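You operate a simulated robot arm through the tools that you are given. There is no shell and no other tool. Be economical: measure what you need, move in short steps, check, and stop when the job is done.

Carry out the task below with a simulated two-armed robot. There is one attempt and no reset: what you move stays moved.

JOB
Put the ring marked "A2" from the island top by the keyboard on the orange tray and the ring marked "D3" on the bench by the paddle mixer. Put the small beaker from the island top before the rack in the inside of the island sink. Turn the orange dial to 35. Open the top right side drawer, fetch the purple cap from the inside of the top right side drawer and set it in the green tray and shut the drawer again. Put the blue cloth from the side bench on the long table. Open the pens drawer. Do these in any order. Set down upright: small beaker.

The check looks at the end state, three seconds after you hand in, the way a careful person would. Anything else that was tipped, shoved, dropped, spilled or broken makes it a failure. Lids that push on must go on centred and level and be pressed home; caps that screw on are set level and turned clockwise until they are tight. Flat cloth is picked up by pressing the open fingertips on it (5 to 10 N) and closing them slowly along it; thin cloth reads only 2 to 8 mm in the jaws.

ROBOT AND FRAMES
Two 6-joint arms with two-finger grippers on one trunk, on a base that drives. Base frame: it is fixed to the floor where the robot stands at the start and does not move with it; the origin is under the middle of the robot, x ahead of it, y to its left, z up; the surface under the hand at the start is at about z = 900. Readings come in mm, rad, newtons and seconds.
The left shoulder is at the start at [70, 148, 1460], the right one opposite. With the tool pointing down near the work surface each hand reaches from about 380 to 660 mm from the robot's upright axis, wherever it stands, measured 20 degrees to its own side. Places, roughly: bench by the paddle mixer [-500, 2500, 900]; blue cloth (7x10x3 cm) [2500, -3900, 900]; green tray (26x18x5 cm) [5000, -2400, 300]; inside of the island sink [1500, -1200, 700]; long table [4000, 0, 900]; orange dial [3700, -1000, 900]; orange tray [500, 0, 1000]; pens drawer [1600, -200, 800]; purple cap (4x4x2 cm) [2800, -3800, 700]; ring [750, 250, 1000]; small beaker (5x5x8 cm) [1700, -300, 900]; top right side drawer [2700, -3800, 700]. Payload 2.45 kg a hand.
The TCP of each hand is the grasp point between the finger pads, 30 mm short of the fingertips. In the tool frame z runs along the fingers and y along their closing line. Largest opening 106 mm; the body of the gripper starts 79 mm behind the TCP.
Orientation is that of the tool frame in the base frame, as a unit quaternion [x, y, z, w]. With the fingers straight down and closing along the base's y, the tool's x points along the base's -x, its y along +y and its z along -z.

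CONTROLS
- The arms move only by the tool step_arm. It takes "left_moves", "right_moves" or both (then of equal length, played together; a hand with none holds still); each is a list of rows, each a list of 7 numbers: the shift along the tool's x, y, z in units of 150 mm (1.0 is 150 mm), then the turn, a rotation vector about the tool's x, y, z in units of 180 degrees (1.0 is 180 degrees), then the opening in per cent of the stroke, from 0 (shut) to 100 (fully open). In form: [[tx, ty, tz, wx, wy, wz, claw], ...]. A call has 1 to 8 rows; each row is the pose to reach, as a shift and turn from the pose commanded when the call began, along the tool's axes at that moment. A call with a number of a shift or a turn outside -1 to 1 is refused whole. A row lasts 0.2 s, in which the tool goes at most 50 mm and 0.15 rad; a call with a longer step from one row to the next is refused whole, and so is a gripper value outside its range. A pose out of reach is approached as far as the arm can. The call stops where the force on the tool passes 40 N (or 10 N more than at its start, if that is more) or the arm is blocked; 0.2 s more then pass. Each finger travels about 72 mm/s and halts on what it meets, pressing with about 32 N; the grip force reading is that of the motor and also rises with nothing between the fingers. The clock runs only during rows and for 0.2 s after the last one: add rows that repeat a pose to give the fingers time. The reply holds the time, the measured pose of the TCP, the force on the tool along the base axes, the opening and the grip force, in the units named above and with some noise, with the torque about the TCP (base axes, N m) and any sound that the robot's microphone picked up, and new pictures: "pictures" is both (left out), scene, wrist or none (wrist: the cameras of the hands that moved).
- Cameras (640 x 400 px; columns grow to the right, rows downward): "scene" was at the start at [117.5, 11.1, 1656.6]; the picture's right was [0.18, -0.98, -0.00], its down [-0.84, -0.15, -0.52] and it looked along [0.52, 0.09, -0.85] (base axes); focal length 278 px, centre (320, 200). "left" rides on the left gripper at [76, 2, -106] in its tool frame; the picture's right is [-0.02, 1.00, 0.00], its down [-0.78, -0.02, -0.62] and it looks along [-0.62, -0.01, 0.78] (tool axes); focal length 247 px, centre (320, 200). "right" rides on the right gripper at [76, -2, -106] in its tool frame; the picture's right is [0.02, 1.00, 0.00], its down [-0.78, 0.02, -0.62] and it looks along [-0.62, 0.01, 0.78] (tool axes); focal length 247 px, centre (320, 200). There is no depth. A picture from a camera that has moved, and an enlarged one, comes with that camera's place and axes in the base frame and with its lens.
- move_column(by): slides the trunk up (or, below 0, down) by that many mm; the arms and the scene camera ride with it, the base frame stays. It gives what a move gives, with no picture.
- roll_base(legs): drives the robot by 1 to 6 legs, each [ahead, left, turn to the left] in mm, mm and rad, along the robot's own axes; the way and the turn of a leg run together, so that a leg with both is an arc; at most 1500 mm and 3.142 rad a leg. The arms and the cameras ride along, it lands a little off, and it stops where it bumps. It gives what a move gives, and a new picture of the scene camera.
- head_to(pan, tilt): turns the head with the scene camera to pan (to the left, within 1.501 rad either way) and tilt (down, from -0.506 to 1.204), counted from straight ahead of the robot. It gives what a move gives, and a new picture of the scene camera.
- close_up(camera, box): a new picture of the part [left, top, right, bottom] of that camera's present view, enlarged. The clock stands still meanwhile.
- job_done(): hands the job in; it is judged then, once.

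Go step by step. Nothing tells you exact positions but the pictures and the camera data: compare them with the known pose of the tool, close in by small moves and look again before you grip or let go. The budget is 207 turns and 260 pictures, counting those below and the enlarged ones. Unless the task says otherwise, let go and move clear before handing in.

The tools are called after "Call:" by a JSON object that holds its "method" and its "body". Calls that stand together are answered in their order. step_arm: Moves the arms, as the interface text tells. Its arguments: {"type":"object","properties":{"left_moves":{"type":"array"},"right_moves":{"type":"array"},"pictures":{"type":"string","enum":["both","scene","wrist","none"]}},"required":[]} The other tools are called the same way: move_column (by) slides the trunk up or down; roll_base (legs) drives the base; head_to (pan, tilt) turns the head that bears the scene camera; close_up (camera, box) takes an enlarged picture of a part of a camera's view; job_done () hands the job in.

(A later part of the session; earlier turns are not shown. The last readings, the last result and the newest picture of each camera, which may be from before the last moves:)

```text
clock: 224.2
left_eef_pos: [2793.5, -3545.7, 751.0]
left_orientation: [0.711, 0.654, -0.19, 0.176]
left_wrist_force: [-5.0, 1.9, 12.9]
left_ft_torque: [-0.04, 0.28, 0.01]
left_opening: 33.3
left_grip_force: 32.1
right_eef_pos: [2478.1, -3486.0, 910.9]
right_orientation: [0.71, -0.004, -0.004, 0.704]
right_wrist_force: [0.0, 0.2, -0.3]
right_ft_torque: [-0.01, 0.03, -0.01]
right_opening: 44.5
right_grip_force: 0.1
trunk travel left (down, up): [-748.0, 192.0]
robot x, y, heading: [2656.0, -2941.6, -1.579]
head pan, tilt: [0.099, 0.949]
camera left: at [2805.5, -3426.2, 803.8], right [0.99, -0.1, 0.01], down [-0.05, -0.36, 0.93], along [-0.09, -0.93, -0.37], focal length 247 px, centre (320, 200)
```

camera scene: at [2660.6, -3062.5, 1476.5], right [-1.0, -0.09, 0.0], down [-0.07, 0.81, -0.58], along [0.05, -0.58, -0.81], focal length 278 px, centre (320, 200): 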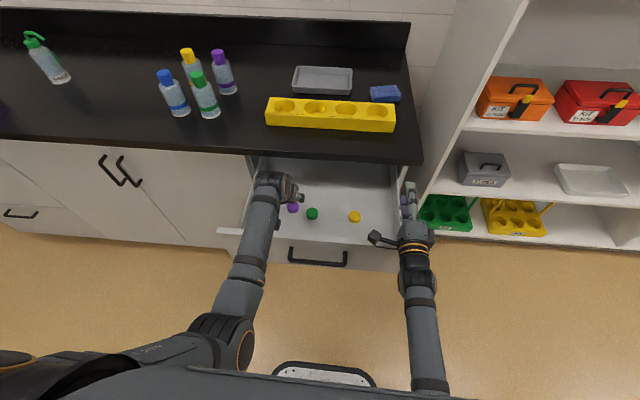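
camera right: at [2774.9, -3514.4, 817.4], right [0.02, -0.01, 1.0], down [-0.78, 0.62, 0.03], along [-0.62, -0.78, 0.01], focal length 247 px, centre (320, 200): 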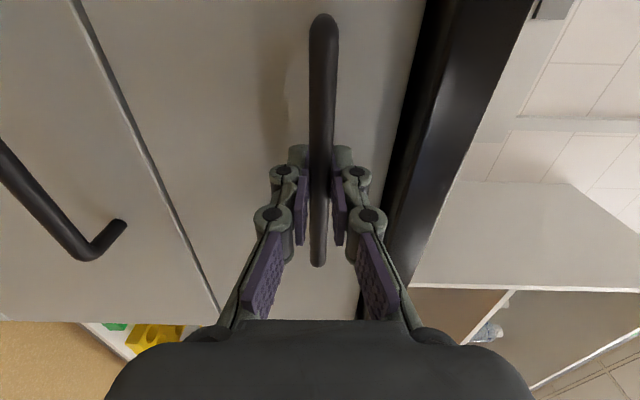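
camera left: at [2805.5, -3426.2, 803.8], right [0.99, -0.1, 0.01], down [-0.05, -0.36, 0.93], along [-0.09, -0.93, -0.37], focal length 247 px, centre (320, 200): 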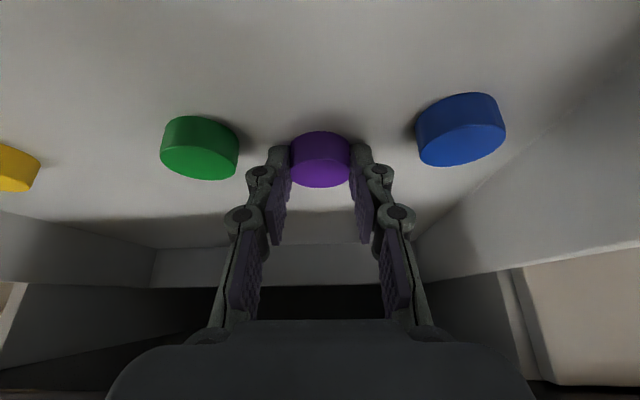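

The purple cap is gripped (33 mm). I lift it straight up.

Call:
{"method": "step_arm", "body": {"left_moves": [[-0.1, 0, -0.173, 0, 0, 0, 15], [-0.25, 0, -0.433, 0, 0, 0, 15], [-0.4, 0, -0.69, 0, 0, 0, 15], [-0.52, 0, -0.9, 0, 0, 0, 15], [-0.52, 0, -0.9, 0, 0, 0, 15]], "pictures": "wrist"}}

```text
clock: 225.4
left_eef_pos: [2798.4, -3547.2, 904.5]
left_orientation: [0.711, 0.655, -0.187, 0.178]
left_wrist_force: [0.1, 0.1, 0.9]
left_ft_torque: [-0.03, 0.03, 0.0]
left_opening: 33.1
left_grip_force: 32.0
right_eef_pos: [2479.8, -3488.1, 910.5]
right_orientation: [0.712, -0.004, -0.004, 0.702]
right_wrist_force: [-0.1, 0.2, 0.0]
right_ft_torque: [-0.01, -0.01, 0.01]
right_opening: 44.5
right_grip_force: 0.0
trunk travel left (down, up): [-748.0, 192.0]
robot x, y, heading: [2655.0, -2940.3, -1.581]
head pan, tilt: [0.099, 0.949]
camera left: at [2809.8, -3428.0, 957.8], right [0.99, -0.1, 0.02], down [-0.05, -0.37, 0.93], along [-0.09, -0.93, -0.37], focal length 247 px, centre (320, 200)
```

left: 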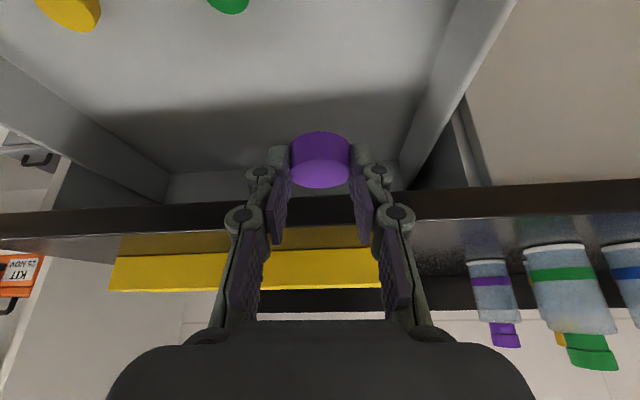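

Next I close the drawer: back off, line up the right hand below the handle, lower it and close its fingers to push.

Call:
{"method": "step_arm", "body": {"left_moves": [[-0.1, 0, -0.173, 0, 0, 0, 15], [-0.2, 0, -0.346, 0, 0, 0, 15], [-0.33, 0, -0.58, 0, 0, 0, 15]], "right_moves": [[0, 0, 0, 0, 0, 0, 20], [0, 0, 0, 0, 0, 0, 0], [0, 0, 0, 0, 0, 0, 0]], "pictures": "none"}}

Call:
{"method": "roll_base", "body": {"legs": [[-230, 0, 0.008], [0, 240, 0]]}}

Call:
{"method": "move_column", "body": {"by": -138}}

Call:
{"method": "head_to", "body": {"pan": -0.1, "tilt": 0.8}}

```text
clock: 226.2
left_eef_pos: [2796.0, -3546.4, 1008.2]
left_orientation: [0.711, 0.654, -0.192, 0.176]
left_wrist_force: [-0.8, -0.3, 0.4]
left_ft_torque: [-0.03, 0.0, -0.01]
left_opening: 32.8
left_grip_force: 32.6
right_eef_pos: [2477.8, -3487.6, 911.4]
right_orientation: [0.712, -0.003, -0.005, 0.703]
right_wrist_force: [-0.4, 0.0, 0.4]
right_ft_torque: [-0.01, 0.0, 0.02]
right_opening: 0.0
right_grip_force: 28.3
trunk travel left (down, up): [-748.0, 192.0]
robot x, y, heading: [2651.7, -2939.7, -1.578]
head pan, tilt: [0.099, 0.949]
```

```text
clock: 229.3
left_eef_pos: [3041.1, -3316.7, 1006.3]
left_orientation: [0.709, 0.655, -0.19, 0.177]
left_wrist_force: [-0.1, 1.1, 0.0]
left_ft_torque: [0.03, 0.02, 0.01]
left_opening: 34.2
left_grip_force: 32.0
right_eef_pos: [2718.9, -3258.9, 910.3]
right_orientation: [0.711, -0.001, -0.003, 0.703]
right_wrist_force: [-0.4, 0.0, 0.0]
right_ft_torque: [0.02, 0.01, 0.02]
right_opening: 0.1
right_grip_force: 28.1
trunk travel left (down, up): [-748.0, 192.0]
robot x, y, heading: [2889.5, -2712.5, -1.573]
head pan, tilt: [0.099, 0.949]
camera scene: at [2900.1, -2832.9, 1476.5], right [-1.0, -0.1, 0.0], down [-0.08, 0.81, -0.58], along [0.06, -0.58, -0.81], focal length 278 px, centre (320, 200)
```

scene: 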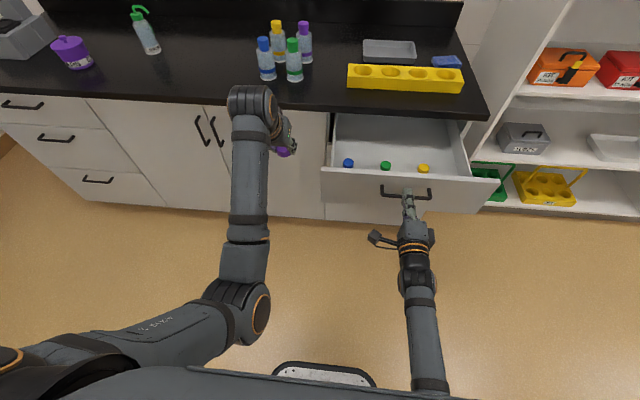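

```text
clock: 231.0
left_eef_pos: [3040.2, -3316.9, 868.2]
left_orientation: [0.709, 0.656, -0.19, 0.176]
left_wrist_force: [0.7, 0.2, -1.0]
left_ft_torque: [0.01, 0.0, 0.02]
left_opening: 34.2
left_grip_force: 31.8
right_eef_pos: [2720.9, -3259.4, 772.8]
right_orientation: [0.712, -0.001, -0.004, 0.702]
right_wrist_force: [-0.7, 0.0, -0.4]
right_ft_torque: [0.02, 0.01, -0.01]
right_opening: 0.0
right_grip_force: 28.3
trunk travel left (down, up): [-610.0, 330.0]
robot x, y, heading: [2896.4, -2709.7, -1.579]
head pan, tilt: [0.099, 0.949]
```

```text
clock: 231.7
left_eef_pos: [3040.3, -3316.3, 868.1]
left_orientation: [0.708, 0.657, -0.19, 0.176]
left_wrist_force: [0.0, -0.5, -0.7]
left_ft_torque: [-0.04, -0.04, 0.0]
left_opening: 34.4
left_grip_force: 31.7
right_eef_pos: [2719.5, -3259.6, 772.1]
right_orientation: [0.712, 0.0, -0.003, 0.703]
right_wrist_force: [0.1, 0.3, 0.1]
right_ft_torque: [0.0, 0.0, 0.02]
right_opening: 0.0
right_grip_force: 28.2
trunk travel left (down, up): [-610.0, 330.0]
robot x, y, heading: [2893.0, -2705.1, -1.573]
head pan, tilt: [-0.099, 0.799]
camera scene: at [2885.4, -2840.8, 1350.0], right [-0.99, 0.1, 0.0], down [0.07, 0.71, -0.7], along [-0.07, -0.69, -0.72], focal length 278 px, centre (320, 200)
```

scene: 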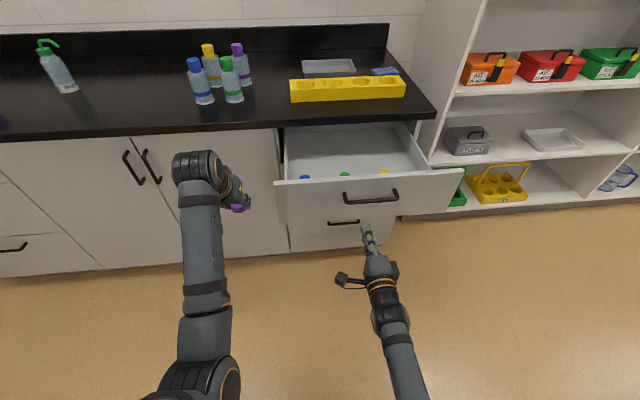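

Call:
{"method": "step_arm", "body": {"right_moves": [[0, 0, 0.2, 0, 0, 0, 0], [0, 0, 0.4, 0, 0, 0, 0], [0, 0, 0.55, 0, 0, 0, 0], [0, 0, 0.7, 0, 0, 0, 0], [0, 0, 0.85, 0, 0, 0, 0], [0, 0, 1.0, 0, 0, 0, 0]], "pictures": "scene"}}

```text
clock: 233.1
left_eef_pos: [3039.8, -3317.2, 866.9]
left_orientation: [0.709, 0.656, -0.19, 0.177]
left_wrist_force: [0.7, 0.2, -0.3]
left_ft_torque: [0.0, 0.01, 0.01]
left_opening: 34.0
left_grip_force: 32.2
right_eef_pos: [2719.4, -3410.3, 770.4]
right_orientation: [0.712, -0.001, -0.003, 0.702]
right_wrist_force: [-0.2, 0.5, -1.0]
right_ft_torque: [-0.05, 0.02, 0.01]
right_opening: 0.4
right_grip_force: 28.5
trunk travel left (down, up): [-610.0, 330.0]
robot x, y, heading: [2893.9, -2706.9, -1.574]
head pan, tilt: [-0.099, 0.799]
camera scene: at [2885.2, -2841.9, 1349.9], right [-0.99, 0.1, 0.0], down [0.07, 0.71, -0.7], along [-0.07, -0.69, -0.72], focal length 278 px, centre (320, 200)
```

scene: 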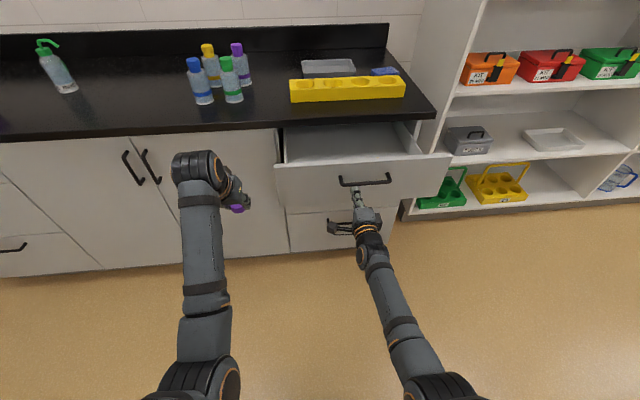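

Call:
{"method": "roll_base", "body": {"legs": [[175, 0, 0]]}}

Call:
{"method": "step_arm", "body": {"right_moves": [[0, 0, 0.1, 0, 0, 0, 0], [0, 0, 0.2, 0, 0, 0, 0], [0, 0, 0.28, 0, 0, 0, 0], [0, 0, 0.36, 0, 0, 0, 0], [0, 0, 0.44, 0, 0, 0, 0], [0, 0, 0.52, 0, 0, 0, 0]], "pictures": "scene"}}

```text
clock: 234.6
left_eef_pos: [3041.9, -3490.9, 868.3]
left_orientation: [0.708, 0.657, -0.19, 0.177]
left_wrist_force: [-0.1, -0.8, -0.8]
left_ft_torque: [0.02, 0.02, 0.02]
left_opening: 34.6
left_grip_force: 31.8
right_eef_pos: [2720.3, -3585.5, 770.8]
right_orientation: [0.712, 0.0, -0.003, 0.702]
right_wrist_force: [0.8, 0.3, -1.2]
right_ft_torque: [-0.02, 0.02, 0.0]
right_opening: 0.2
right_grip_force: 28.7
trunk travel left (down, up): [-610.0, 330.0]
robot x, y, heading: [2892.2, -2884.9, -1.573]
head pan, tilt: [-0.099, 0.799]
camera scene: at [2885.1, -3016.1, 1350.0], right [-0.99, 0.1, 0.0], down [0.07, 0.71, -0.7], along [-0.07, -0.69, -0.72], focal length 278 px, centre (320, 200)
```

scene: 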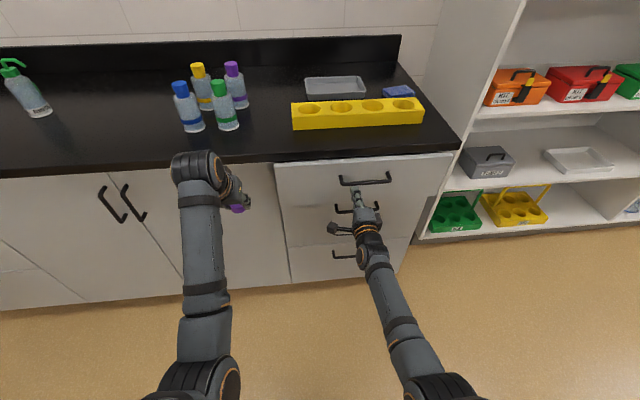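

```text
clock: 235.6
left_eef_pos: [3039.6, -3490.1, 868.2]
left_orientation: [0.709, 0.656, -0.19, 0.176]
left_wrist_force: [-0.7, -0.5, -0.7]
left_ft_torque: [0.02, 0.01, 0.0]
left_opening: 34.1
left_grip_force: 31.8
right_eef_pos: [2720.0, -3635.0, 771.2]
right_orientation: [0.709, -0.001, -0.002, 0.705]
right_wrist_force: [0.3, 20.6, 8.0]
right_ft_torque: [-0.29, 0.05, 0.17]
right_opening: 6.0
right_grip_force: 28.6
trunk travel left (down, up): [-610.0, 330.0]
robot x, y, heading: [2893.6, -2881.5, -1.569]
head pan, tilt: [-0.099, 0.799]
stopped in row 5 (right hand): the force on the tool passed its limit at 88 N (the readings are from after the stop); the commanded pose is now the measured one
camera scene: at [2885.1, -3014.0, 1350.2], right [-0.99, 0.1, 0.0], down [0.07, 0.71, -0.7], along [-0.07, -0.69, -0.72], focal length 278 px, centre (320, 200)
```

scene: 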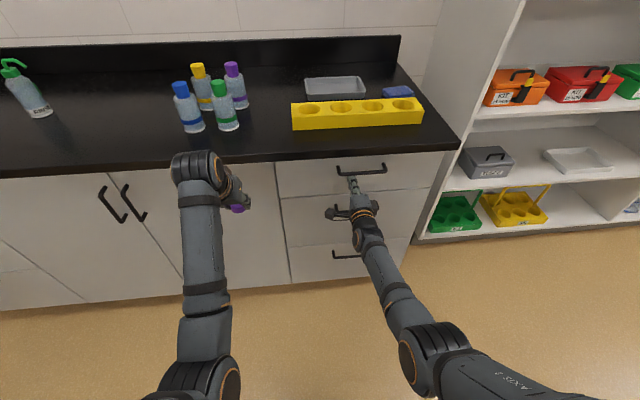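

The drawer is shut and the cap is still held. Next the cloth with the right hand: withdraw, raise, and turn the right hand down.

Call:
{"method": "step_arm", "body": {"right_moves": [[0, 0, -0.2, 0, 0, 0, 0], [0, 0, -0.5, 0, 0, 0, 0], [0, 0, -0.8, 0, 0, 0, 20], [0, 0, -1.0, 0, 0, 0, 40]], "pictures": "none"}}

Call:
{"method": "roll_base", "body": {"legs": [[-150, 0, 0]]}}

Call:
{"method": "move_column", "body": {"by": 230}}

Call:
{"method": "step_arm", "body": {"right_moves": [[0, 0.1, 0, 0.045, 0, 0, 60], [0, 0.1, 0, 0.09, 0, 0, 60], [0, 0.1, 0, 0.135, 0, 0, 60], [0, 0.1, 0, 0.18, 0, 0, 60], [0, 0.1, 0, 0.225, 0, 0, 60], [0, 0.1, 0, 0.27, 0, 0, 60], [0, 0.1, 0, 0.315, 0, 0, 60], [0, 0.1, 0, 0.36, 0, 0, 60]], "pictures": "none"}}

Call:
{"method": "step_arm", "body": {"right_moves": [[0, 0, 0, 0.045, 0, 0, 60], [0, 0, 0, 0.09, 0, 0, 60], [0, 0, 0, 0.135, 0, 0, 60], [0, 0, 0, 0.14, 0, 0, 60]], "pictures": "scene"}}

```text
clock: 236.6
left_eef_pos: [3041.7, -3491.2, 869.3]
left_orientation: [0.709, 0.656, -0.191, 0.176]
left_wrist_force: [-0.2, 0.7, 0.5]
left_ft_torque: [-0.01, -0.02, 0.02]
left_opening: 34.5
left_grip_force: 31.8
right_eef_pos: [2722.8, -3485.8, 771.4]
right_orientation: [0.711, 0.0, -0.003, 0.703]
right_wrist_force: [-0.6, 0.6, -0.5]
right_ft_torque: [0.04, 0.0, 0.0]
right_opening: 42.4
right_grip_force: 0.1
trunk travel left (down, up): [-610.0, 330.0]
robot x, y, heading: [2893.4, -2882.6, -1.578]
head pan, tilt: [-0.099, 0.799]
```

```text
clock: 238.0
left_eef_pos: [3041.3, -3340.9, 869.7]
left_orientation: [0.708, 0.656, -0.19, 0.177]
left_wrist_force: [-0.5, -0.1, 0.0]
left_ft_torque: [0.02, 0.0, -0.02]
left_opening: 34.6
left_grip_force: 31.5
right_eef_pos: [2723.6, -3335.3, 772.2]
right_orientation: [0.711, 0.0, -0.003, 0.703]
right_wrist_force: [-0.4, 0.0, 1.2]
right_ft_torque: [0.02, -0.01, -0.01]
right_opening: 42.3
right_grip_force: 0.0
trunk travel left (down, up): [-610.0, 330.0]
robot x, y, heading: [2894.8, -2733.6, -1.571]
head pan, tilt: [-0.099, 0.799]
camera scene: at [2885.3, -2864.8, 1350.1], right [-0.99, 0.1, 0.0], down [0.07, 0.71, -0.7], along [-0.07, -0.69, -0.72], focal length 278 px, centre (320, 200)
```

scene: 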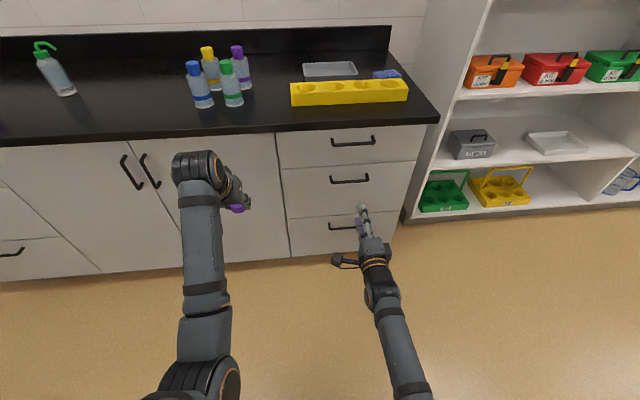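

```text
clock: 240.4
left_eef_pos: [3040.4, -3341.7, 1097.9]
left_orientation: [0.708, 0.657, -0.19, 0.177]
left_wrist_force: [-0.5, -0.8, -0.2]
left_ft_torque: [0.0, 0.01, -0.02]
left_opening: 34.4
left_grip_force: 32.1
right_eef_pos: [2723.9, -3337.0, 1002.6]
right_orientation: [0.711, 0.0, -0.003, 0.703]
right_wrist_force: [0.9, 0.7, -0.2]
right_ft_torque: [0.0, -0.02, 0.02]
right_opening: 42.2
right_grip_force: 0.1
trunk travel left (down, up): [-840.0, 100.0]
robot x, y, heading: [2894.2, -2735.0, -1.573]
head pan, tilt: [-0.099, 0.799]
```

```text
clock: 242.2
left_eef_pos: [3040.9, -3342.3, 1098.2]
left_orientation: [0.708, 0.657, -0.189, 0.176]
left_wrist_force: [-0.1, -1.2, 0.5]
left_ft_torque: [0.02, -0.02, 0.0]
left_opening: 34.4
left_grip_force: 31.8
right_eef_pos: [2723.2, -3338.4, 1014.9]
right_orientation: [0.978, -0.001, -0.003, 0.211]
right_wrist_force: [-0.4, 0.5, -1.3]
right_ft_torque: [-0.03, -0.01, -0.02]
right_opening: 63.5
right_grip_force: 0.1
trunk travel left (down, up): [-840.0, 100.0]
robot x, y, heading: [2893.9, -2732.6, -1.567]
head pan, tilt: [-0.099, 0.799]
```

```text
clock: 243.2
left_eef_pos: [3041.1, -3341.9, 1099.2]
left_orientation: [0.708, 0.657, -0.19, 0.176]
left_wrist_force: [0.2, -0.9, -0.3]
left_ft_torque: [0.03, 0.01, -0.02]
left_opening: 34.7
left_grip_force: 31.7
right_eef_pos: [2723.9, -3337.8, 1016.5]
right_orientation: [1.0, -0.001, -0.002, -0.007]
right_wrist_force: [-0.3, 0.4, 0.2]
right_ft_torque: [-0.01, 0.04, 0.0]
right_opening: 63.6
right_grip_force: 0.0
trunk travel left (down, up): [-840.0, 100.0]
robot x, y, heading: [2892.5, -2736.4, -1.572]
head pan, tilt: [-0.099, 0.799]
camera scene: at [2885.3, -2865.6, 1580.1], right [-0.99, 0.1, 0.0], down [0.07, 0.71, -0.7], along [-0.07, -0.69, -0.72], focal length 278 px, centre (320, 200)
```

scene: 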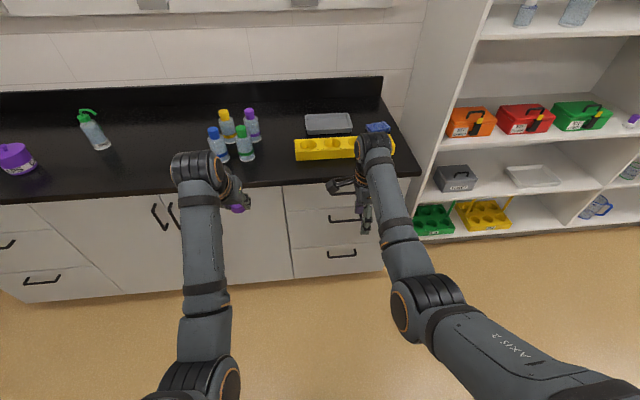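

Call:
{"method": "roll_base", "body": {"legs": [[0, -215, 0], [470, 0, 0]]}}

Call:
{"method": "step_arm", "body": {"right_moves": [[0, 0, -0.05, 0, 0, 0, 60], [0, 0.1, -0.05, 0, 0, 0, 60]], "pictures": "wrist"}}

```text
clock: 247.3
left_eef_pos: [2829.7, -3812.5, 1098.9]
left_orientation: [0.706, 0.659, -0.19, 0.177]
left_wrist_force: [0.2, -0.2, -0.3]
left_ft_torque: [-0.03, 0.04, 0.02]
left_opening: 34.4
left_grip_force: 31.8
right_eef_pos: [2513.6, -3809.9, 1018.2]
right_orientation: [1.0, 0.001, -0.002, -0.005]
right_wrist_force: [0.1, 0.0, -0.3]
right_ft_torque: [-0.01, 0.0, -0.03]
right_opening: 63.7
right_grip_force: 0.0
trunk travel left (down, up): [-840.0, 100.0]
robot x, y, heading: [2682.4, -3209.0, -1.566]
head pan, tilt: [-0.099, 0.799]
camera scene: at [2672.2, -3337.2, 1580.2], right [-1.0, 0.09, 0.0], down [0.07, 0.71, -0.7], along [-0.07, -0.69, -0.72], focal length 278 px, centre (320, 200)
```

scene: 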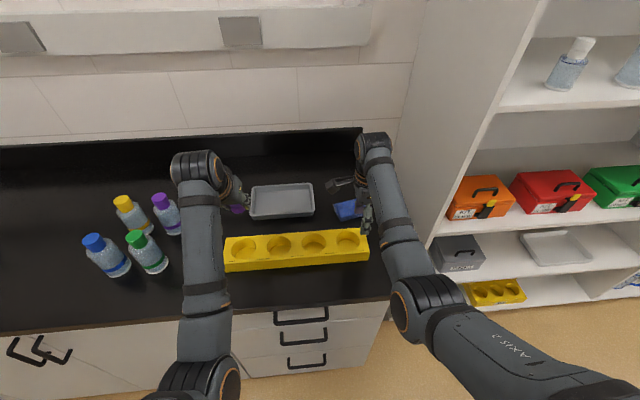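

```text
clock: 247.9
left_eef_pos: [2830.0, -3814.6, 1098.4]
left_orientation: [0.706, 0.659, -0.19, 0.177]
left_wrist_force: [0.0, -0.3, -0.7]
left_ft_torque: [-0.01, 0.0, 0.02]
left_opening: 34.6
left_grip_force: 32.3
right_eef_pos: [2512.7, -3825.0, 1023.1]
right_orientation: [1.0, 0.001, -0.002, -0.006]
right_wrist_force: [0.8, -0.6, -0.2]
right_ft_torque: [0.01, 0.03, 0.0]
right_opening: 63.8
right_grip_force: 0.1
trunk travel left (down, up): [-840.0, 100.0]
robot x, y, heading: [2678.2, -3211.2, -1.565]
head pan, tilt: [-0.099, 0.799]
camera right: at [2590.5, -3825.9, 1130.0], right [0.02, -1.0, -0.01], down [-0.78, -0.03, 0.62], along [-0.62, 0.0, -0.78], focal length 247 px, centre (320, 200)
```

right: 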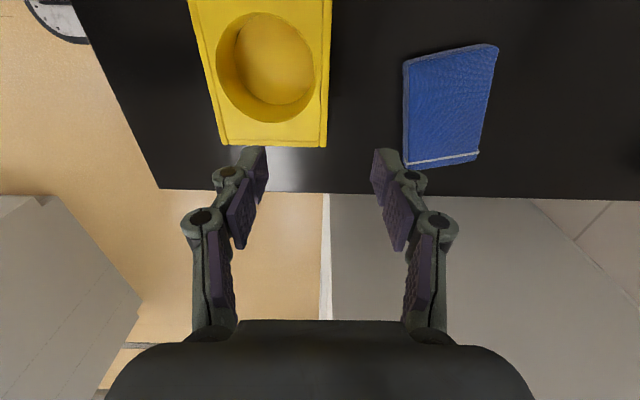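

Call:
{"method": "roll_base", "body": {"legs": [[60, 0, 0]]}}

Call:
{"method": "step_arm", "body": {"right_moves": [[0.03, 0.15, 0, 0, 0, 0, 45], [0.06, 0.31, 0.1, 0, 0, 0, 45], [0.06, 0.31, 0.3, 0, 0, 0, 45], [0.06, 0.31, 0.4, 0, 0, 0, 45], [0.06, 0.31, 0.4, 0, 0, 0, 45]], "pictures": "wrist"}}

```text
clock: 248.9
left_eef_pos: [2830.8, -3867.6, 1101.5]
left_orientation: [0.706, 0.657, -0.192, 0.179]
left_wrist_force: [-0.5, 0.2, 0.6]
left_ft_torque: [-0.08, 0.02, 0.04]
left_opening: 34.7
left_grip_force: 31.7
right_eef_pos: [2513.5, -3879.5, 1028.9]
right_orientation: [1.0, 0.0, -0.002, -0.002]
right_wrist_force: [-0.7, 0.9, 0.2]
right_ft_torque: [-0.04, 0.02, 0.06]
right_opening: 63.4
right_grip_force: 0.0
trunk travel left (down, up): [-840.0, 100.0]
robot x, y, heading: [2676.6, -3262.4, -1.567]
head pan, tilt: [-0.099, 0.799]
camera scene: at [2672.4, -3389.5, 1580.9], right [-1.0, 0.1, 0.0], down [0.07, 0.71, -0.7], along [-0.07, -0.7, -0.71], focal length 278 px, centre (320, 200)
```

scene: 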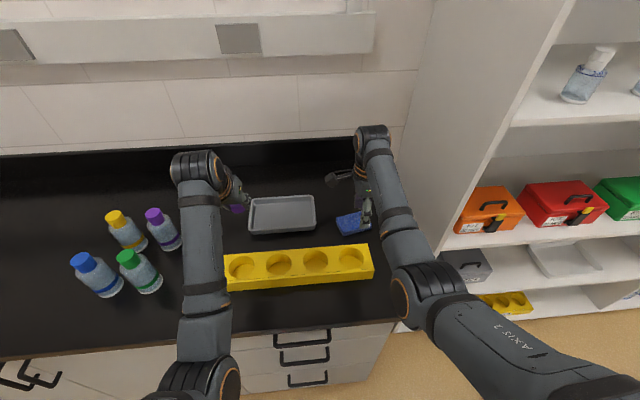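

```text
clock: 250.1
left_eef_pos: [2830.0, -3871.8, 1099.2]
left_orientation: [0.706, 0.659, -0.189, 0.177]
left_wrist_force: [-0.1, -0.2, 0.8]
left_ft_torque: [-0.01, -0.03, 0.03]
left_opening: 34.8
left_grip_force: 31.6
right_eef_pos: [2522.6, -3925.4, 967.1]
right_orientation: [1.0, -0.001, -0.001, -0.005]
right_wrist_force: [-0.4, -0.5, 0.1]
right_ft_torque: [-0.03, 0.0, 0.01]
right_opening: 47.7
right_grip_force: 0.1
right hand out of reach, approached as far as the arm can: row 4, 5
trunk travel left (down, up): [-840.0, 100.0]
robot x, y, heading: [2682.1, -3264.8, -1.57]
head pan, tilt: [-0.099, 0.799]
camera right: at [2599.1, -3924.8, 1072.9], right [0.02, -1.0, -0.01], down [-0.78, -0.02, 0.62], along [-0.62, -0.01, -0.78], focal length 247 px, centre (320, 200)
```

right: 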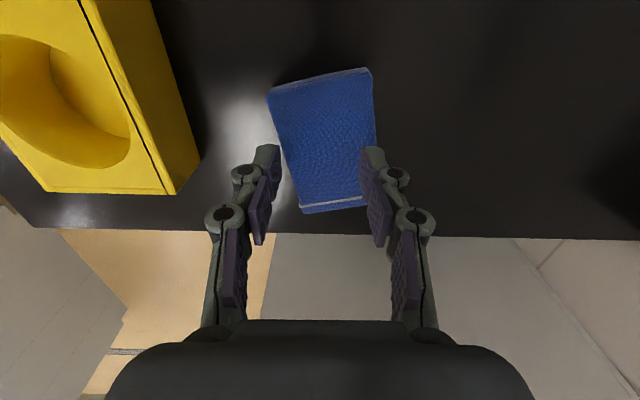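

Call:
{"method": "roll_base", "body": {"legs": [[35, 0, 0]]}}

Call:
{"method": "step_arm", "body": {"right_moves": [[0, -0.12, 0, 0, 0, 0, 45], [0, -0.24, 0, 0, 0, 0, 45], [0, -0.24, 0.08, 0, 0, 0, 45], [0, -0.24, 0.16, 0, 0, 0, 45]], "pictures": "wrist"}}

```text
clock: 250.9
left_eef_pos: [2831.2, -3900.4, 1101.7]
left_orientation: [0.706, 0.658, -0.192, 0.18]
left_wrist_force: [0.5, 1.2, -0.2]
left_ft_torque: [-0.08, -0.01, 0.01]
left_opening: 34.8
left_grip_force: 32.1
right_eef_pos: [2521.4, -3955.3, 970.3]
right_orientation: [1.0, 0.0, -0.002, -0.003]
right_wrist_force: [0.6, 0.5, 0.4]
right_ft_torque: [-0.06, 0.0, 0.03]
right_opening: 47.6
right_grip_force: 0.0
trunk travel left (down, up): [-840.0, 100.0]
robot x, y, heading: [2684.1, -3298.0, -1.567]
head pan, tilt: [-0.099, 0.799]
camera scene: at [2672.4, -3423.2, 1580.9], right [-1.0, 0.1, 0.0], down [0.07, 0.71, -0.7], along [-0.07, -0.7, -0.71], focal length 278 px, centre (320, 200)
```

scene: 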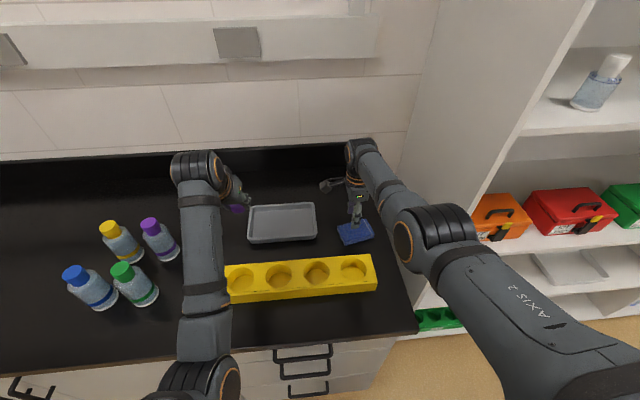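

```text
clock: 251.9
left_eef_pos: [2830.8, -3900.3, 1102.9]
left_orientation: [0.706, 0.658, -0.192, 0.179]
left_wrist_force: [0.5, 1.4, 0.5]
left_ft_torque: [-0.03, 0.0, 0.01]
left_opening: 34.6
left_grip_force: 31.7
right_eef_pos: [2523.3, -3922.9, 949.7]
right_orientation: [1.0, 0.0, -0.003, 0.003]
right_wrist_force: [-0.5, -6.5, 20.8]
right_ft_torque: [-0.79, -0.02, -0.02]
right_opening: 50.7
right_grip_force: 5.9
trunk travel left (down, up): [-840.0, 100.0]
robot x, y, heading: [2678.6, -3302.5, -1.567]
head pan, tilt: [-0.099, 0.799]
camera right: at [2599.7, -3920.5, 1055.1], right [0.02, -1.0, 0.01], down [-0.78, -0.01, 0.62], along [-0.62, -0.02, -0.78], focal length 247 px, centre (320, 200)
```

right: 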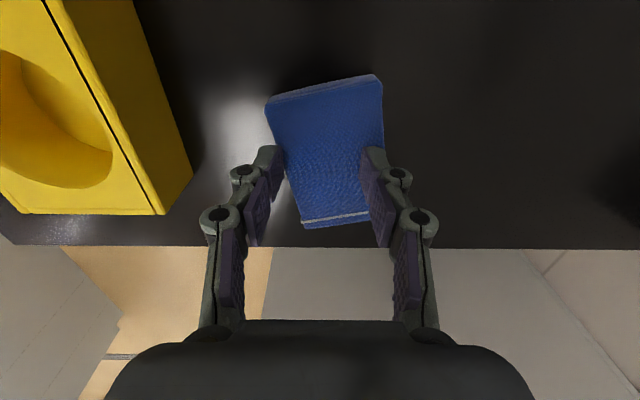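

Call:
{"method": "step_arm", "body": {"right_moves": [[0, 0, -0.08, 0, 0, 0, 36], [0, 0.09, -0.08, 0, 0, 0, 36], [0, 0.09, -0.04, 0, 0, 0, 36], [0, 0.09, -0.025, 0, 0, 0, 36], [0, 0.09, -0.025, 0, 0, 0, 36]], "pictures": "wrist"}}

```text
clock: 253.1
left_eef_pos: [2831.3, -3904.1, 1100.9]
left_orientation: [0.706, 0.658, -0.191, 0.177]
left_wrist_force: [0.4, -0.7, 1.1]
left_ft_torque: [-0.01, -0.05, 0.01]
left_opening: 34.8
left_grip_force: 32.1
right_eef_pos: [2522.4, -3937.1, 951.3]
right_orientation: [1.0, 0.0, -0.002, -0.002]
right_wrist_force: [-2.3, -0.6, 25.9]
right_ft_torque: [-0.07, 0.03, -0.01]
right_opening: 38.3
right_grip_force: 9.0
trunk travel left (down, up): [-840.0, 100.0]
robot x, y, heading: [2676.3, -3301.1, -1.569]
head pan, tilt: [-0.099, 0.799]
camera right: at [2598.8, -3935.9, 1056.4], right [0.02, -1.0, 0.0], down [-0.78, -0.02, 0.62], along [-0.62, -0.01, -0.78], focal length 247 px, centre (320, 200)
```

right: 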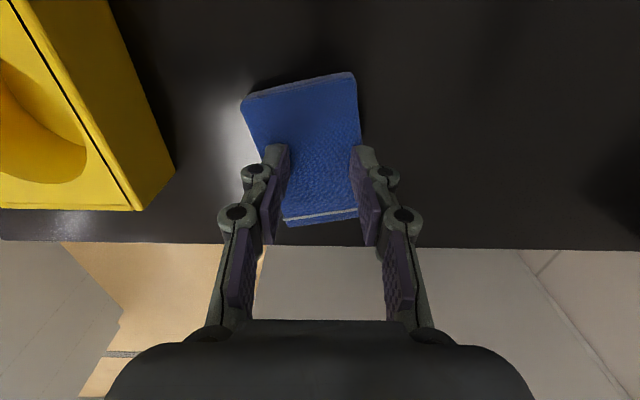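

Call:
{"method": "step_arm", "body": {"right_moves": [[0, 0, -0.012, 0, 0, 0, 36], [0, 0, -0.012, 0, 0, 0, 36]], "pictures": "none"}}

```text
clock: 253.7
left_eef_pos: [2830.1, -3905.1, 1100.2]
left_orientation: [0.707, 0.658, -0.19, 0.177]
left_wrist_force: [-0.3, -0.3, -0.3]
left_ft_torque: [0.0, 0.01, 0.02]
left_opening: 34.7
left_grip_force: 32.1
right_eef_pos: [2521.8, -3936.3, 950.9]
right_orientation: [1.0, 0.0, -0.002, -0.004]
right_wrist_force: [-2.6, -3.0, 20.3]
right_ft_torque: [-0.32, 0.04, -0.03]
right_opening: 37.5
right_grip_force: 0.0
trunk travel left (down, up): [-840.0, 100.0]
robot x, y, heading: [2679.3, -3301.1, -1.566]
head pan, tilt: [-0.099, 0.799]
```

Call:
{"method": "step_arm", "body": {"right_moves": [[0, 0, -0.03, 0, 0, 0, 36], [0, 0, -0.03, 0, 0, 0, 36]], "pictures": "none"}}

```text
clock: 254.3
left_eef_pos: [2830.9, -3907.0, 1098.8]
left_orientation: [0.706, 0.658, -0.19, 0.177]
left_wrist_force: [-1.3, 0.0, -0.1]
left_ft_torque: [0.01, -0.04, 0.0]
left_opening: 34.7
left_grip_force: 32.4
right_eef_pos: [2522.1, -3935.8, 951.5]
right_orientation: [1.0, 0.001, -0.002, -0.008]
right_wrist_force: [-0.5, 0.4, 1.9]
right_ft_torque: [-0.05, 0.05, -0.04]
right_opening: 38.0
right_grip_force: 0.0
trunk travel left (down, up): [-840.0, 100.0]
robot x, y, heading: [2681.9, -3298.2, -1.571]
head pan, tilt: [-0.099, 0.799]
```

Call:
{"method": "step_arm", "body": {"right_moves": [[0, 0, 0.013, 0, 0, 0, 36], [0, 0, 0.013, 0, 0, 0, 31], [0, 0, 0.013, 0, 0, 0, 26], [0, 0, 0.013, 0, 0, 0, 21], [0, 0, 0.013, 0, 0, 0, 16], [0, 0, 0.013, 0, 0, 0, 11], [0, 0, 0.013, 0, 0, 0, 5], [0, 0, 0.013, 0, 0, 0, 0]], "pictures": "wrist"}}

```text
clock: 256.1
left_eef_pos: [2830.0, -3908.3, 1098.0]
left_orientation: [0.707, 0.658, -0.19, 0.177]
left_wrist_force: [0.2, -0.6, 0.5]
left_ft_torque: [0.0, -0.01, 0.01]
left_opening: 34.7
left_grip_force: 31.6
right_eef_pos: [2521.4, -3937.0, 951.4]
right_orientation: [1.0, 0.0, -0.001, -0.006]
right_wrist_force: [-0.6, -0.6, 0.6]
right_ft_torque: [0.03, 0.0, 0.03]
right_opening: 0.0
right_grip_force: 28.4
trunk travel left (down, up): [-840.0, 100.0]
robot x, y, heading: [2681.2, -3299.5, -1.567]
head pan, tilt: [-0.099, 0.799]
camera right: at [2598.7, -3936.8, 1056.1], right [0.02, -1.0, -0.01], down [-0.78, -0.03, 0.62], along [-0.62, 0.0, -0.78], focal length 247 px, centre (320, 200)
```

right: 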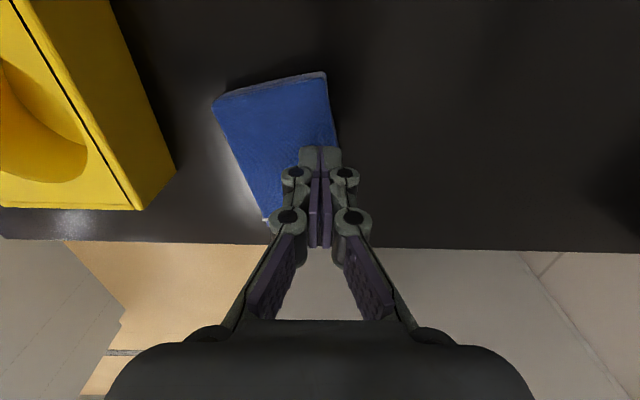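

The folded cloth is stiff and about 17 mm thick, so it slid rather than bunched. I rise, look, and grip it by its sides instead.

Call:
{"method": "step_arm", "body": {"right_moves": [[0, 0, -0.1, 0, 0, 0, 0], [0.03, -0.08, -0.3, 0, 0, -0.04, 40], [0.045, -0.14, -0.4, 0, 0, -0.08, 85], [0.045, -0.14, -0.4, 0, 0, -0.08, 85]], "pictures": "wrist"}}

Call:
{"method": "close_up", "body": {"camera": "right", "box": [220, 60, 420, 200]}}

```text
clock: 257.1
left_eef_pos: [2830.0, -3908.6, 1098.7]
left_orientation: [0.707, 0.658, -0.189, 0.176]
left_wrist_force: [0.9, -0.3, 0.6]
left_ft_torque: [0.0, 0.01, -0.02]
left_opening: 34.7
left_grip_force: 31.6
right_eef_pos: [2528.5, -3916.7, 1011.8]
right_orientation: [0.992, 0.126, -0.001, -0.006]
right_wrist_force: [0.1, -0.3, -0.2]
right_ft_torque: [0.04, -0.02, 0.04]
right_opening: 89.9
right_grip_force: 0.1
trunk travel left (down, up): [-840.0, 100.0]
robot x, y, heading: [2683.8, -3299.8, -1.568]
head pan, tilt: [-0.099, 0.799]
camera right: at [2602.2, -3897.5, 1118.0], right [0.27, -0.96, -0.01], down [-0.75, -0.22, 0.62], along [-0.6, -0.16, -0.78], focal length 247 px, centre (320, 200)
```

right: 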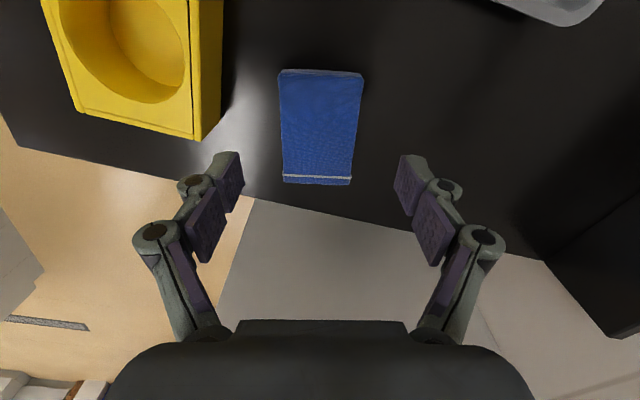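

```text
2.86 times, centred on (320, 130) of right
camera zoom: at [2602.2, -3897.5, 1118.0], right [0.27, -0.96, -0.01], down [-0.75, -0.22, 0.62], along [-0.6, -0.16, -0.78], focal length 706 px, centre (320, 400)
```

zoom: 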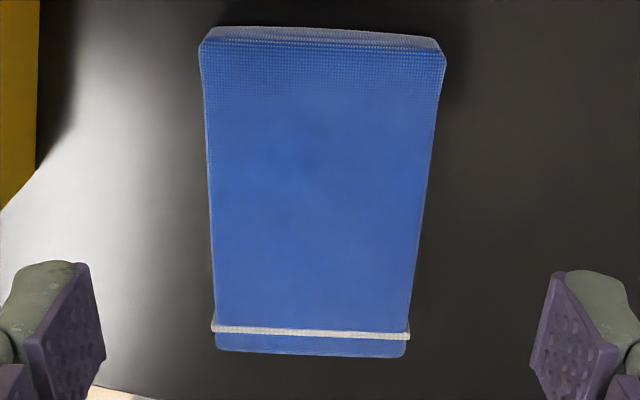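

Call:
{"method": "step_arm", "body": {"right_moves": [[0, 0, 0.2, 0, 0, 0, 85], [0, 0, 0.35, 0, 0, 0, 85], [0, 0, 0.44, 0, 0, 0, 85], [0, 0, 0.48, 0, 0, 0, 85], [0, 0, 0.48, 0, 0, 0, 70], [0, 0, 0.48, 0, 0, 0, 60], [0, 0, 0.48, 0, 0, 0, 52], [0, 0, 0.48, 0, 0, 0, 48]], "pictures": "wrist"}}

```text
clock: 258.9
left_eef_pos: [2830.5, -3906.0, 1098.7]
left_orientation: [0.707, 0.658, -0.191, 0.177]
left_wrist_force: [0.8, 0.3, -0.7]
left_ft_torque: [0.03, -0.01, -0.02]
left_opening: 34.9
left_grip_force: 32.0
right_eef_pos: [2528.0, -3915.5, 938.2]
right_orientation: [0.992, 0.125, -0.001, -0.006]
right_wrist_force: [-0.3, -0.7, -1.0]
right_ft_torque: [-0.01, -0.05, -0.02]
right_opening: 64.0
right_grip_force: 32.0
trunk travel left (down, up): [-840.0, 100.0]
robot x, y, heading: [2681.6, -3299.8, -1.565]
head pan, tilt: [-0.099, 0.799]
camera right: at [2602.7, -3895.8, 1045.6], right [0.27, -0.96, -0.01], down [-0.75, -0.22, 0.62], along [-0.6, -0.16, -0.78], focal length 247 px, centre (320, 200)
```

right: 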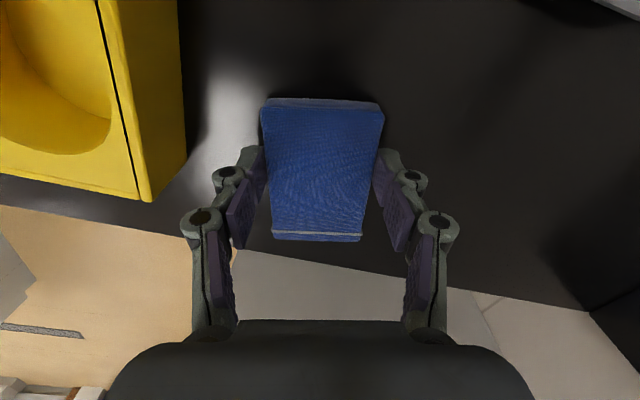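

Gripped at 64 mm, 32 N. I lift and check.

Call:
{"method": "step_arm", "body": {"right_moves": [[0, 0, -0.15, 0, 0, 0, 48], [0, 0, -0.3, 0, 0, 0, 48], [0, 0, -0.5, 0, 0, 0, 48], [0, 0, -0.65, 0, 0, 0, 48]], "pictures": "wrist"}}

```text
clock: 259.9
left_eef_pos: [2831.4, -3906.4, 1098.2]
left_orientation: [0.707, 0.657, -0.191, 0.177]
left_wrist_force: [0.6, -0.1, 0.2]
left_ft_torque: [-0.01, -0.02, 0.04]
left_opening: 34.9
left_grip_force: 32.2
right_eef_pos: [2528.1, -3914.2, 1036.6]
right_orientation: [0.992, 0.126, -0.001, -0.006]
right_wrist_force: [-0.1, -0.8, 0.4]
right_ft_torque: [0.0, -0.04, -0.02]
right_opening: 64.0
right_grip_force: 31.1
trunk travel left (down, up): [-840.0, 100.0]
robot x, y, heading: [2679.0, -3300.6, -1.572]
head pan, tilt: [-0.099, 0.799]
camera right: at [2601.5, -3896.1, 1143.2], right [0.27, -0.96, -0.01], down [-0.75, -0.22, 0.62], along [-0.6, -0.16, -0.78], focal length 247 px, centre (320, 200)
```

right: 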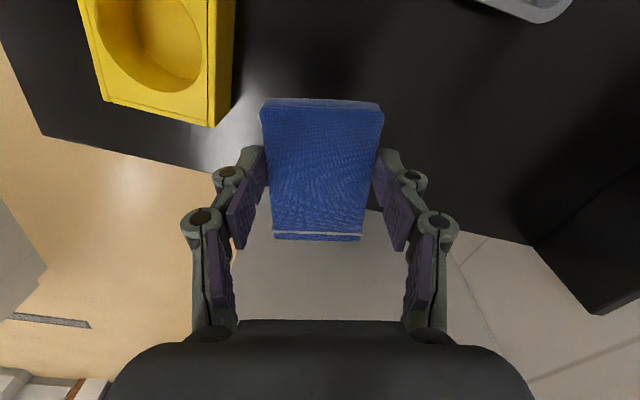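

The cloth is held. I back away, turn to face +x and go to the long table first.

Call:
{"method": "roll_base", "body": {"legs": [[-550, 0, 0], [0, 0, 1.571], [0, 1300, 0], [0, 1170, 0]]}}

Call:
{"method": "head_to", "body": {"pan": 0.0, "tilt": 0.75}}

```text
clock: 278.8
left_eef_pos: [3236.4, -91.2, 1098.9]
left_orientation: [0.027, 0.965, -0.007, 0.26]
left_wrist_force: [-0.3, -0.2, 0.0]
left_ft_torque: [0.02, 0.0, -0.02]
left_opening: 34.9
left_grip_force: 32.4
right_eef_pos: [3248.8, -394.2, 1037.4]
right_orientation: [0.606, 0.795, -0.005, -0.004]
right_wrist_force: [-0.6, -0.3, -1.2]
right_ft_torque: [0.03, 0.04, 0.0]
right_opening: 63.8
right_grip_force: 32.2
trunk travel left (down, up): [-840.0, 100.0]
robot x, y, heading: [2629.4, -250.2, 0.021]
head pan, tilt: [-0.099, 0.799]
camera scene: at [2761.8, -257.0, 1580.0], right [-0.08, -1.0, 0.0], down [-0.71, 0.06, -0.7], along [0.69, -0.06, -0.72], focal length 278 px, centre (320, 200)
```

scene: 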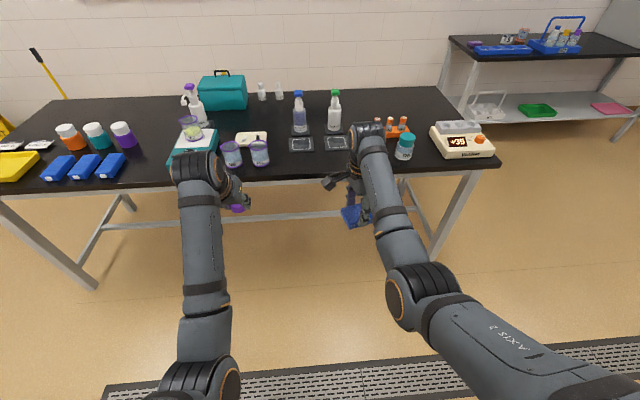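

```text
clock: 279.4
left_eef_pos: [3235.8, -89.5, 1098.8]
left_orientation: [0.027, 0.965, -0.007, 0.261]
left_wrist_force: [1.0, 0.0, -0.9]
left_ft_torque: [0.01, -0.01, -0.02]
left_opening: 34.7
left_grip_force: 32.1
right_eef_pos: [3249.9, -393.5, 1035.6]
right_orientation: [0.607, 0.795, -0.004, -0.004]
right_wrist_force: [0.7, 0.2, -0.4]
right_ft_torque: [-0.02, -0.05, -0.01]
right_opening: 63.8
right_grip_force: 31.7
trunk travel left (down, up): [-840.0, 100.0]
robot x, y, heading: [2630.4, -248.3, 0.017]
head pan, tilt: [0.0, 0.75]
camera scene: at [2764.2, -248.3, 1584.0], right [0.02, -1.0, 0.0], down [-0.68, -0.01, -0.73], along [0.73, 0.01, -0.68], focal length 278 px, centre (320, 200)
```

scene: 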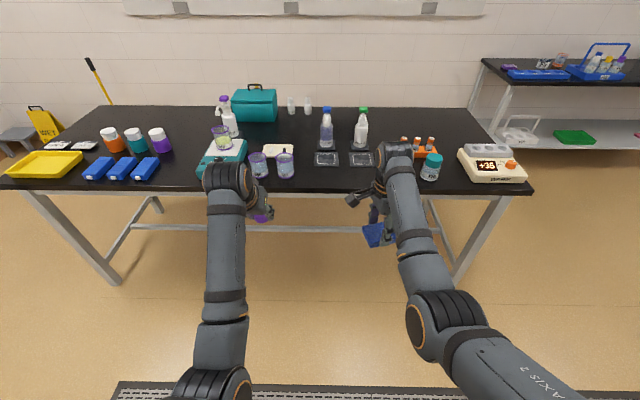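

The display now reads about +35. I place the cloth on the free front strip of the table at about (3670, −400).

Call:
{"method": "roll_base", "body": {"legs": [[420, 0, 0]]}}

Call:
{"method": "close_up", "body": {"camera": "scene", "box": [400, 120, 640, 270]}}

Call:
{"method": "step_arm", "body": {"right_moves": [[0, 0, 0.15, 0, 0, 0, 48], [0, 0, 0.3, 0, 0, 0, 48], [0, 0, 0.3, 0, 0, 0, 48]], "pictures": "wrist"}}

```text
clock: 282.0
left_eef_pos: [3651.4, -78.4, 1098.7]
left_orientation: [0.024, 0.965, -0.006, 0.26]
left_wrist_force: [0.3, 1.1, 0.9]
left_ft_torque: [0.0, -0.01, -0.01]
left_opening: 34.4
left_grip_force: 31.8
right_eef_pos: [3666.6, -381.6, 1038.2]
right_orientation: [0.605, 0.796, -0.004, -0.003]
right_wrist_force: [-0.4, 0.1, 0.7]
right_ft_torque: [-0.03, 0.0, -0.01]
right_opening: 63.8
right_grip_force: 31.9
trunk travel left (down, up): [-840.0, 100.0]
robot x, y, heading: [3050.5, -238.5, 0.024]
head pan, tilt: [0.0, 0.75]
camera scene: at [3180.9, -238.6, 1584.2], right [0.02, -1.0, 0.0], down [-0.68, -0.02, -0.73], along [0.73, 0.02, -0.68], focal length 278 px, centre (320, 200)
```

scene: 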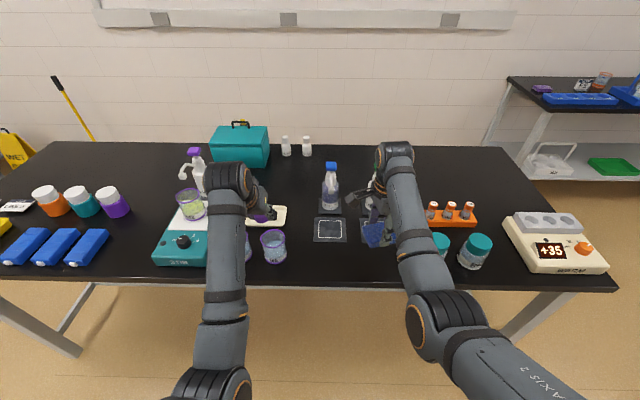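

```text
2.67 times, centred on (520, 195) of scene
camera zoom: at [3180.9, -238.6, 1584.2], right [0.02, -1.0, 0.0], down [-0.68, -0.02, -0.73], along [0.73, 0.02, -0.68], focal length 741 px, centre (-213, 213)
```

zoom: 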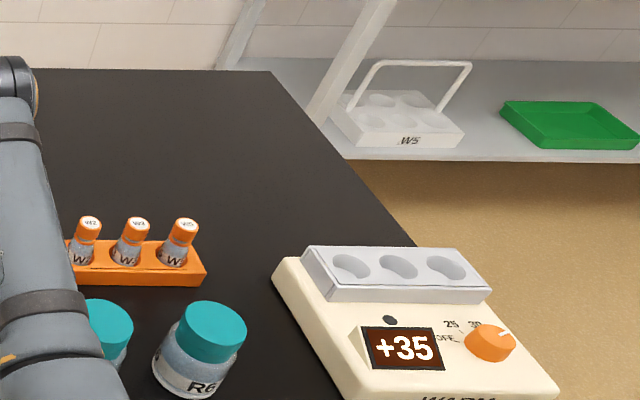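

```text
clock: 282.8
left_eef_pos: [3653.3, -76.7, 1097.2]
left_orientation: [0.023, 0.965, -0.007, 0.26]
left_wrist_force: [0.0, 0.7, -0.6]
left_ft_torque: [0.01, 0.0, 0.03]
left_opening: 34.6
left_grip_force: 31.8
right_eef_pos: [3668.7, -381.9, 990.9]
right_orientation: [0.604, 0.797, -0.005, -0.003]
right_wrist_force: [0.0, 0.4, 0.3]
right_ft_torque: [0.01, -0.02, -0.03]
right_opening: 63.8
right_grip_force: 32.6
trunk travel left (down, up): [-840.0, 100.0]
robot x, y, heading: [3053.0, -242.2, 0.023]
head pan, tilt: [0.0, 0.75]
camera right: at [3647.5, -307.6, 1096.4], right [0.96, 0.29, -0.01], down [0.23, -0.75, 0.62], along [0.17, -0.6, -0.78], focal length 247 px, centre (320, 200)
```

right: 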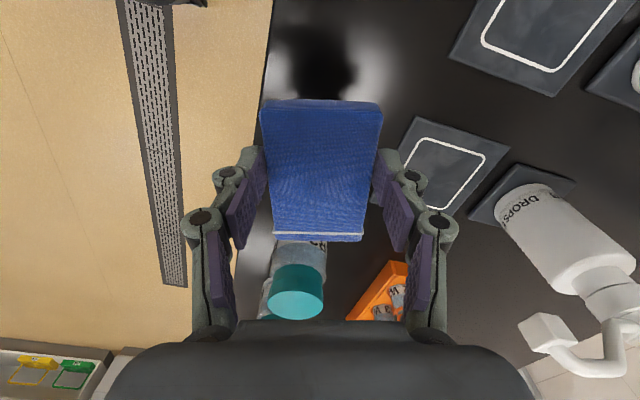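

Call:
{"method": "step_arm", "body": {"right_moves": [[0.1, 0.1, 0, 0, 0, 0, 48], [0.1, 0.1, 0.15, 0, 0, 0, 48], [0.1, 0.1, 0.3, 0, 0, 0, 48], [0.1, 0.1, 0.36, 0, 0, 0, 48], [0.1, 0.1, 0.36, 0, 0, 0, 48]], "pictures": "wrist"}}

```text
clock: 284.0
left_eef_pos: [3652.9, -77.3, 1099.3]
left_orientation: [0.024, 0.966, -0.007, 0.259]
left_wrist_force: [0.6, -0.4, -0.3]
left_ft_torque: [-0.02, 0.0, 0.02]
left_opening: 34.7
left_grip_force: 32.1
right_eef_pos: [3677.6, -362.6, 936.2]
right_orientation: [0.605, 0.797, -0.005, -0.003]
right_wrist_force: [-0.3, 0.7, -0.2]
right_ft_torque: [0.01, 0.02, 0.02]
right_opening: 63.9
right_grip_force: 31.9
trunk travel left (down, up): [-840.0, 100.0]
robot x, y, heading: [3050.1, -239.8, 0.026]
head pan, tilt: [0.0, 0.75]
camera right: at [3656.7, -289.4, 1042.9], right [0.96, 0.29, -0.01], down [0.23, -0.75, 0.62], along [0.17, -0.6, -0.78], focal length 247 px, centre (320, 200)
```

right: 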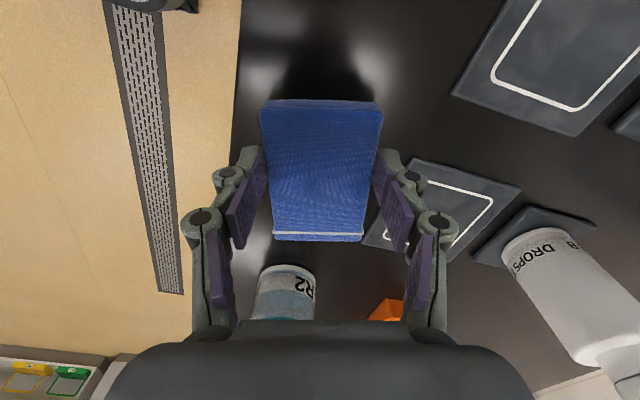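

Call:
{"method": "step_arm", "body": {"right_moves": [[0, 0, 0.06, 0, 0, 0, 48], [0, 0, 0.12, 0, 0, 0, 48], [0, 0, 0.16, 0, 0, 0, 48], [0, 0, 0.2, 0, 0, 0, 48], [0, 0, 0.24, 0, 0, 0, 48], [0, 0, 0.24, 0, 0, 0, 48]], "pictures": "wrist"}}

```text
clock: 285.4
left_eef_pos: [3654.0, -77.6, 1098.6]
left_orientation: [0.025, 0.965, -0.007, 0.26]
left_wrist_force: [-0.3, -0.9, -0.7]
left_ft_torque: [-0.05, 0.03, -0.04]
left_opening: 34.7
left_grip_force: 31.9
right_eef_pos: [3677.4, -364.2, 902.6]
right_orientation: [0.604, 0.797, -0.005, -0.003]
right_wrist_force: [0.1, -0.2, 0.1]
right_ft_torque: [-0.01, 0.01, -0.01]
right_opening: 63.8
right_grip_force: 31.6
trunk travel left (down, up): [-840.0, 100.0]
robot x, y, heading: [3049.3, -242.3, 0.031]
head pan, tilt: [0.0, 0.75]
camera right: at [3656.6, -289.4, 1008.4], right [0.96, 0.29, -0.01], down [0.23, -0.75, 0.62], along [0.17, -0.6, -0.78], focal length 247 px, centre (320, 200)
```

right: 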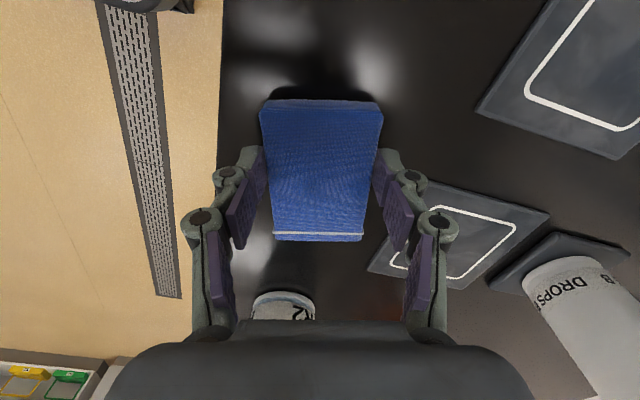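

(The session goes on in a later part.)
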